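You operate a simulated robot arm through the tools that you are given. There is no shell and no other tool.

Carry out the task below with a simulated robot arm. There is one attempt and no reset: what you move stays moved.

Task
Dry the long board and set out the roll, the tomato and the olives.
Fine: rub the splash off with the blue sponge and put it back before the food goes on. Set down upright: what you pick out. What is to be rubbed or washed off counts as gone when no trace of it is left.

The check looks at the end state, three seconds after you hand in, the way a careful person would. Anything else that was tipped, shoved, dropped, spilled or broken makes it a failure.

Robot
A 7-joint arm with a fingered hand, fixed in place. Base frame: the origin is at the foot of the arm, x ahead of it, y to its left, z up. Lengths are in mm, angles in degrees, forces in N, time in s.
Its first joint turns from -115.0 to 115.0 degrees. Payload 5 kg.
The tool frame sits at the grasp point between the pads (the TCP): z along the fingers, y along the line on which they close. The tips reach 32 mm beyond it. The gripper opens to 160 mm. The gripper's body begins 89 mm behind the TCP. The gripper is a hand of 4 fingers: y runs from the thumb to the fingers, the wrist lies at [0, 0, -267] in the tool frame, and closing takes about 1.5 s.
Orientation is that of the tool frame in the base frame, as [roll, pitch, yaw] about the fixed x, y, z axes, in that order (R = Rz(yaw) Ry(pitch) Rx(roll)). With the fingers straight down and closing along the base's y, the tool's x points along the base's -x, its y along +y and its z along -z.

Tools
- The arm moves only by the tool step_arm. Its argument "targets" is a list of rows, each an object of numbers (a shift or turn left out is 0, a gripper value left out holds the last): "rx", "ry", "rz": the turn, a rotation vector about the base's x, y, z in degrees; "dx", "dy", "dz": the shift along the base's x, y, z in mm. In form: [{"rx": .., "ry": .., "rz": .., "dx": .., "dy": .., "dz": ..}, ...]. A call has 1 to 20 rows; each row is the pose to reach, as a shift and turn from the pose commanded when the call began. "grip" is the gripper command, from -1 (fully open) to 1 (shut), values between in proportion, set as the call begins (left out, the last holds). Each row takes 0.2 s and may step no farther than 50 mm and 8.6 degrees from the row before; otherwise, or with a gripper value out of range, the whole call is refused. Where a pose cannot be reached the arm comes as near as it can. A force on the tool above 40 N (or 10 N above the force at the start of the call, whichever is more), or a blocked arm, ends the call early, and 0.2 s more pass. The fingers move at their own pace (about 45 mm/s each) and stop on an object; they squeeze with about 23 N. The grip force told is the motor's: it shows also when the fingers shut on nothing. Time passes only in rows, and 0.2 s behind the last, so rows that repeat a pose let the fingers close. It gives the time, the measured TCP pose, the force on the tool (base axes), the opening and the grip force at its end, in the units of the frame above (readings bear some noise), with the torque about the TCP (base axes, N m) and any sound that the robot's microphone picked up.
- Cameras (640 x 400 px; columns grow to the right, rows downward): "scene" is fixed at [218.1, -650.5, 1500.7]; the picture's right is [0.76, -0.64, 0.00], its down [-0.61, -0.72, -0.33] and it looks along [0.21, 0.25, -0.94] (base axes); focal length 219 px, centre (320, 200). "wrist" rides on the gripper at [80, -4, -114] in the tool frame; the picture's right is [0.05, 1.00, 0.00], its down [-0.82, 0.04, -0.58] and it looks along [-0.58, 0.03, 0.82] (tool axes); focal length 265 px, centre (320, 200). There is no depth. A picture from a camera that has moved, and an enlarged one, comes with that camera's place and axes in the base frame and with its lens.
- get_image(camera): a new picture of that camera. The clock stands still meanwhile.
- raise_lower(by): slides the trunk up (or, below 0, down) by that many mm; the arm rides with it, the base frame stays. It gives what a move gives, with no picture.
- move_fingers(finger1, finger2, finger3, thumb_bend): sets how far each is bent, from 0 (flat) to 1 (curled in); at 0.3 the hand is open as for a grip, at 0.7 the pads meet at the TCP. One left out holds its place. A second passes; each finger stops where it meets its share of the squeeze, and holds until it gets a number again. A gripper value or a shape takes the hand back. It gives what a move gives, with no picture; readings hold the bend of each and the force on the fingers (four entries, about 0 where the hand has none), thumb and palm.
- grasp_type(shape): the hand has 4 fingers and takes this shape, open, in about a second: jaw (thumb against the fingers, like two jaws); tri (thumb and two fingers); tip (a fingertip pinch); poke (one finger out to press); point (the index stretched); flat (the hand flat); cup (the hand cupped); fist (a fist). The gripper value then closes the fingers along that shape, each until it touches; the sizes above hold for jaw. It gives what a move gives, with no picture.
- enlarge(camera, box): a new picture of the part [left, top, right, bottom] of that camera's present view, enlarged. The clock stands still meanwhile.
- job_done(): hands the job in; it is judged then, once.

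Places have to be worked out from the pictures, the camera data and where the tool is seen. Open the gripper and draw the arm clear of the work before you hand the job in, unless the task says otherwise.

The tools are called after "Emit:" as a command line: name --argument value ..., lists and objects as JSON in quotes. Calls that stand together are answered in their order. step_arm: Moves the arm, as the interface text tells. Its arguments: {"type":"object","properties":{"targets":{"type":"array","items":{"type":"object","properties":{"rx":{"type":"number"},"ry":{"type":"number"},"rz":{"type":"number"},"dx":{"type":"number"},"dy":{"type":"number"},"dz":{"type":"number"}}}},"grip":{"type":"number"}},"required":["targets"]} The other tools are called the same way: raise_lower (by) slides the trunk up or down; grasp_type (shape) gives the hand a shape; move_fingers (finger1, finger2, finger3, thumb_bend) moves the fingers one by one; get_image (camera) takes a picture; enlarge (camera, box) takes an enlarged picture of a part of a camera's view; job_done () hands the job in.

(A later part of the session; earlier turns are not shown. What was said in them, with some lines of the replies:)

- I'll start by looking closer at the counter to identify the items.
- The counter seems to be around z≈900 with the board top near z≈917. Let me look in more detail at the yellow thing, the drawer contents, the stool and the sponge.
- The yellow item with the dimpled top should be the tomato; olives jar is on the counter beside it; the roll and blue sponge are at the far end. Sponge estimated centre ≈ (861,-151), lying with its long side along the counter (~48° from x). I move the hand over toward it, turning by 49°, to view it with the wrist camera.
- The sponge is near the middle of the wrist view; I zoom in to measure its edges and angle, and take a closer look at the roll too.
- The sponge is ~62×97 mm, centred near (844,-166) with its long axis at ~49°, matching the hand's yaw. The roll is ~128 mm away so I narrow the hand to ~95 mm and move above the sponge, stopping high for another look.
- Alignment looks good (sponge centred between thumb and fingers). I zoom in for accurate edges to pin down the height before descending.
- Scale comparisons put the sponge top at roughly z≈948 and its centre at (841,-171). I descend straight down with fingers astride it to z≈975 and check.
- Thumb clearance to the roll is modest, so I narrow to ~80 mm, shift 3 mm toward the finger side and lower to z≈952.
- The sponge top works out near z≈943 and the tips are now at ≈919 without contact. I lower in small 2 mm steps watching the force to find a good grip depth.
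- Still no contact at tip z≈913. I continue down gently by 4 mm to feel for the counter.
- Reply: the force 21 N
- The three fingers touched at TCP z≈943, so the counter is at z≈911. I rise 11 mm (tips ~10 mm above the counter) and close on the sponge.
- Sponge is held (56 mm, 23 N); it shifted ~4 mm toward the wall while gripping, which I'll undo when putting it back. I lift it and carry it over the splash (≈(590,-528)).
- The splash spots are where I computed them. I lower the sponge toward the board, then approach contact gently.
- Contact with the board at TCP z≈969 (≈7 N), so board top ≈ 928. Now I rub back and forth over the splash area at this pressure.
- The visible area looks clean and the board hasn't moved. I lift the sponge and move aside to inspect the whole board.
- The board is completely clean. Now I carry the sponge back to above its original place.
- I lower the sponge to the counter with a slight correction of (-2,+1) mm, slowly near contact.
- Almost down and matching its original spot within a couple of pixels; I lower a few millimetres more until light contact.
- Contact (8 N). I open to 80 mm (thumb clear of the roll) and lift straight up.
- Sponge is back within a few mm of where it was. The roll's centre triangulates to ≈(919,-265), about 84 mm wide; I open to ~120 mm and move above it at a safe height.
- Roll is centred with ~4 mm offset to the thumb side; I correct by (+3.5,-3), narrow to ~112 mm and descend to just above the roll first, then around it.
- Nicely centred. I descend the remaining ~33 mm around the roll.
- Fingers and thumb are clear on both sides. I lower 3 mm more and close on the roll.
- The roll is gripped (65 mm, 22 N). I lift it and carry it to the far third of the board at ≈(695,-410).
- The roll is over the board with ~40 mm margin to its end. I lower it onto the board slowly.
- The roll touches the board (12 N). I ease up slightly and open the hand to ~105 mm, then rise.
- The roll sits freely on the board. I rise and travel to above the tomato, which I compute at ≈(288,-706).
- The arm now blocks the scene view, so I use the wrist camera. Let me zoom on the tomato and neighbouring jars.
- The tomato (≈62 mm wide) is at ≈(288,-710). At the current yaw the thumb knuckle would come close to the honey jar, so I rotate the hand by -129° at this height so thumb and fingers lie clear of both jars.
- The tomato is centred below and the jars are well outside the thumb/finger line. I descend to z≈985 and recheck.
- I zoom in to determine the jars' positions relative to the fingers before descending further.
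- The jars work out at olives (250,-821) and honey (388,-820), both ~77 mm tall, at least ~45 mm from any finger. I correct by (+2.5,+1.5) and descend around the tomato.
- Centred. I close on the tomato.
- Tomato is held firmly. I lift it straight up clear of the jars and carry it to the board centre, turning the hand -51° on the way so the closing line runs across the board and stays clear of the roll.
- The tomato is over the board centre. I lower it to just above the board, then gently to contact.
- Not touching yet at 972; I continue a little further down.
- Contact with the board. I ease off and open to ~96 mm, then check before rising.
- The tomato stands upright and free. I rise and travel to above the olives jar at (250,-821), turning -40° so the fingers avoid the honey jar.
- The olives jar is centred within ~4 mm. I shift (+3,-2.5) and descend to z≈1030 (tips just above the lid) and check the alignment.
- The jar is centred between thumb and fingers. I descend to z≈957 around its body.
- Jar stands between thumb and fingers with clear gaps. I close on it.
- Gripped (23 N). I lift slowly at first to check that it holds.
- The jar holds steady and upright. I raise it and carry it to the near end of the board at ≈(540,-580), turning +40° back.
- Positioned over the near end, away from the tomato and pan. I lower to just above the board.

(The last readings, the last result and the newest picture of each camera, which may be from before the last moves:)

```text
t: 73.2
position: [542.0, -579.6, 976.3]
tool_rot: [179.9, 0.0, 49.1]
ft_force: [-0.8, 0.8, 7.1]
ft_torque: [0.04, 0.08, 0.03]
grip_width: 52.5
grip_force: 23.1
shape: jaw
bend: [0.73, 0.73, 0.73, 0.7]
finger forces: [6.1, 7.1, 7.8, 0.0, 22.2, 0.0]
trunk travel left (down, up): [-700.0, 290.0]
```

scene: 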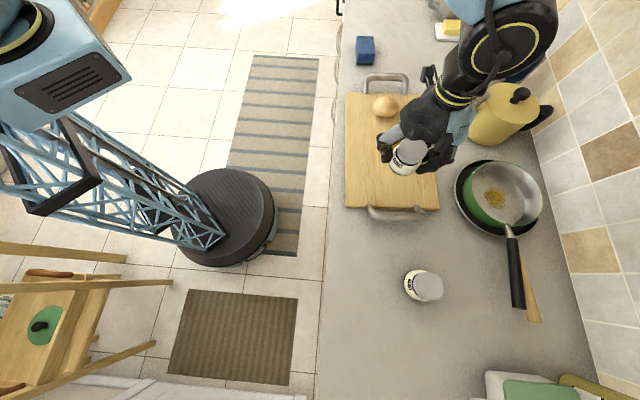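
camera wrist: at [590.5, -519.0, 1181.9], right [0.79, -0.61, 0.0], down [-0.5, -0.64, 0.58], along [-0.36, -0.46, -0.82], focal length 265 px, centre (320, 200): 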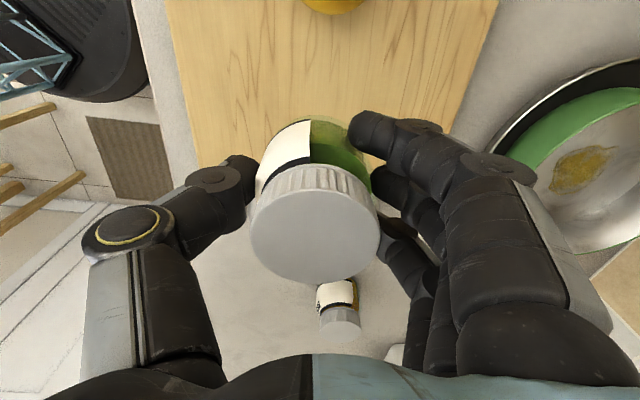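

The jar's base is on the board (≈10 N). I open the hand to ~100 mm while holding the height.

Emit:
step_arm --targets '[{"dz": 0.5}, {"dz": 0.5}, {"dz": 0.5}, {"dz": 0.5}, {"dz": 0.5}, {"dz": 0.5}, {"dz": 0.5}]' --grip -0.25

Emit:
get_image --camera "wrist"

Emit:
enlarge --camera "scene" --box '[330, 70, 490, 230]'

```text
t: 74.8
position: [541.8, -580.2, 975.1]
tool_rot: [179.9, 0.1, 49.1]
ft_force: [-0.6, 0.4, 0.3]
ft_torque: [-0.02, -0.02, 0.02]
grip_width: 99.8
grip_force: 0.1
shape: jaw
bend: [0.71, 0.71, 0.71, 0.68]
finger forces: [0.0, 0.0, 0.0, 0.1, 0.0, 0.0]
trunk travel left (down, up): [-700.0, 290.0]
```

```text
taken
camera wrist: at [590.3, -519.3, 1088.9], right [0.79, -0.62, 0.0], down [-0.5, -0.64, 0.58], along [-0.36, -0.45, -0.82], focal length 265 px, centre (320, 200)
```

wrist: 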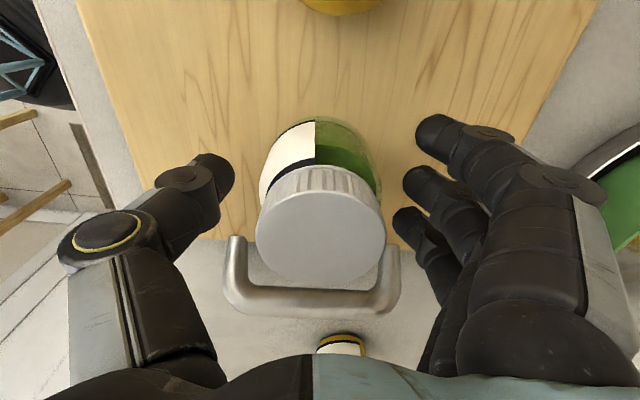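

```text
2.50 times, centred on (410, 150) of scene
camera zoom: at [218.1, -650.5, 1500.7], right [0.76, -0.64, 0.0], down [-0.61, -0.72, -0.33], along [0.21, 0.25, -0.94], focal length 548 px, centre (95, 325)
```

zoom: 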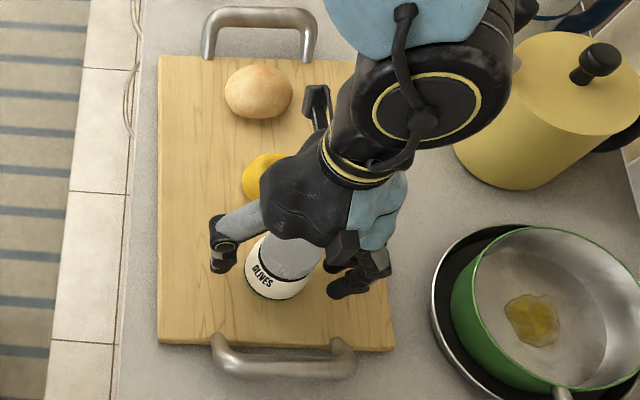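

The olives jar is free and upright. I rise straight up and draw the arm back toward its starting place.

Emit:
step_arm --targets '[{"dz": 15}, {"dz": 40}, {"dz": 80}, {"dz": 120}, {"dz": 160}, {"dz": 200}, {"dx": -35, "dy": 25, "dz": 215}, {"dx": -72, "dy": 55, "dz": 218}, {"dx": -110, "dy": 85, "dz": 218}, {"dx": -148, "dy": 115, "dz": 218}, {"dx": -185, "dy": 145, "dz": 218}, {"dx": -215, "dy": 170, "dz": 218}, {"dx": -215, "dy": 170, "dz": 218}]' --grip -1

Emit:
get_image --camera "scene"

Emit:
enlarge --camera "scene" --box '[330, 70, 490, 230]'

Emit:
enlarge --camera "scene" --box '[335, 15, 415, 75]'

```text
t: 77.6
position: [324.9, -408.6, 1195.6]
tool_rot: [180.0, -0.1, 49.1]
ft_force: [0.1, 0.8, 0.2]
ft_torque: [-0.01, 0.0, 0.04]
grip_width: 160.0
grip_force: 0.0
shape: jaw
bend: [0.3, 0.3, 0.3, 0.3]
finger forces: [0.1, 0.0, 0.1, 0.0, 0.0, 0.1]
trunk travel left (down, up): [-700.0, 290.0]
```

```text
taken
```

scene: 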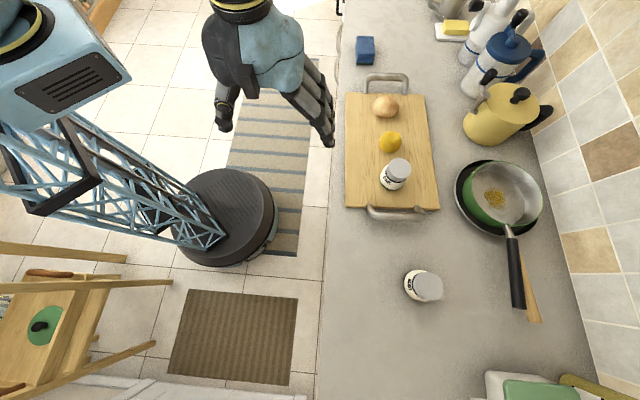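

```text
2.50 times, centred on (410, 150) of scene
camera zoom: at [218.1, -650.5, 1500.7], right [0.76, -0.64, 0.0], down [-0.61, -0.72, -0.33], along [0.21, 0.25, -0.94], focal length 548 px, centre (95, 325)
```

zoom: 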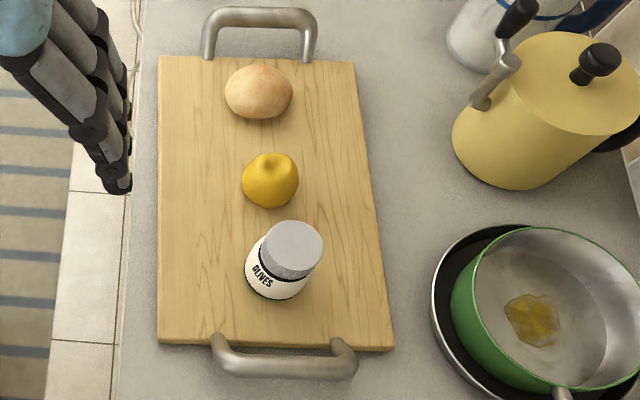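

```text
6.67 times, centred on (375, 45) of scene
camera zoom: at [218.1, -650.5, 1500.7], right [0.76, -0.64, 0.0], down [-0.61, -0.72, -0.33], along [0.21, 0.25, -0.94], focal length 1462 px, centre (-47, 1233)
```

zoom: 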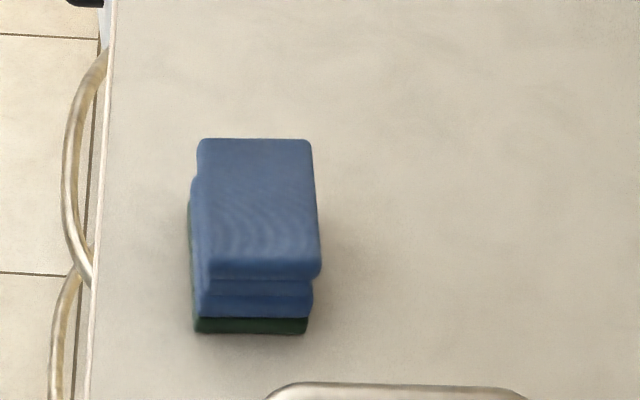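

All three items stand on the board and the sponge is in its place. I check once more closely for any remaining trace on the board.

Emit:
enlarge --camera "scene" --box '[340, 85, 445, 160]'

Emit:
enlarge --camera "scene" --box '[340, 140, 445, 220]'

Emit:
get_image --camera "wrist"

```text
5.33 times, centred on (392, 122) of scene
camera zoom: at [218.1, -650.5, 1500.7], right [0.76, -0.64, 0.0], down [-0.61, -0.72, -0.33], along [0.21, 0.25, -0.94], focal length 1170 px, centre (-67, 613)
```

zoom: 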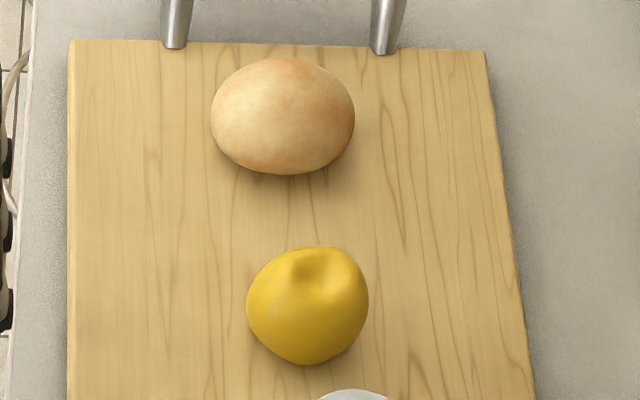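

```text
5.00 times, centred on (392, 180) of scene
camera zoom: at [218.1, -650.5, 1500.7], right [0.76, -0.64, 0.0], down [-0.61, -0.72, -0.33], along [0.21, 0.25, -0.94], focal length 1097 px, centre (-42, 300)
```

zoom: 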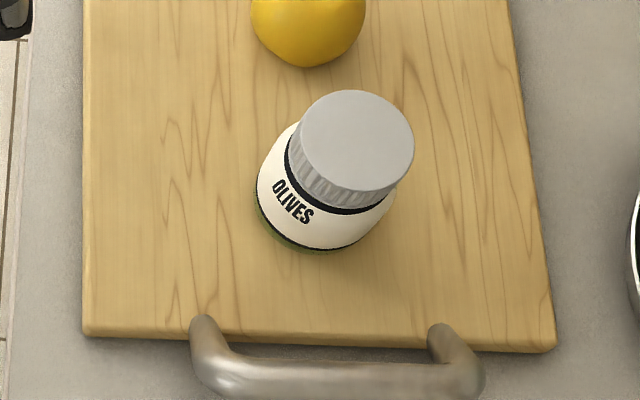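

```text
taken
camera wrist: at [373.8, -348.3, 1307.9], right [0.79, -0.62, 0.0], down [-0.5, -0.64, 0.58], along [-0.36, -0.46, -0.82], focal length 265 px, centre (320, 200)
```

wrist: 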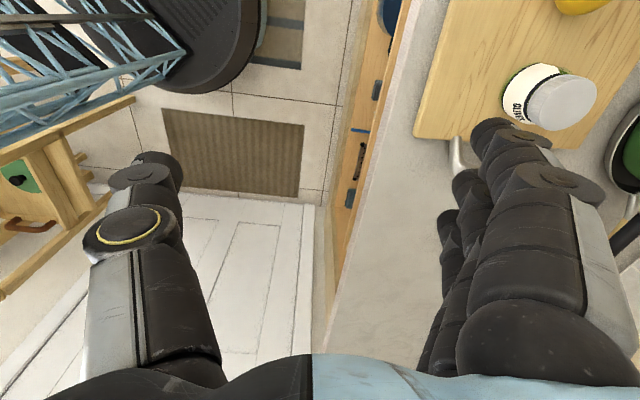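

The board shows no trace of the splash. The roll, tomato and olives jar stand upright on it, the sponge is back at its spot, and the open hand is clear of the work, so I hand the job in.

Emit:
job_done

```text
The job is handed in.
```

The long board is dry, and the roll, the tomato and the olives jar are standing upright on it. I've handed the job in, but no verdict came back.

- **Splash:** I rubbed it off with the blue sponge. Close-up pictures afterwards show no trace left on the board.
- **Sponge:** I put it back before any food went on. It sits about 4 mm from where it started, the right way up.
- **Food:** The roll is at the far end of the board, the tomato in the middle and the olives jar at the near end. I took the yellow dimpled fruit on the counter to be the tomato, since nothing else in view looked like one.
- **Everything else:** The honey jar, pan and kettle weren't touched, and the board didn't shift. The hand is open and back near where it started.
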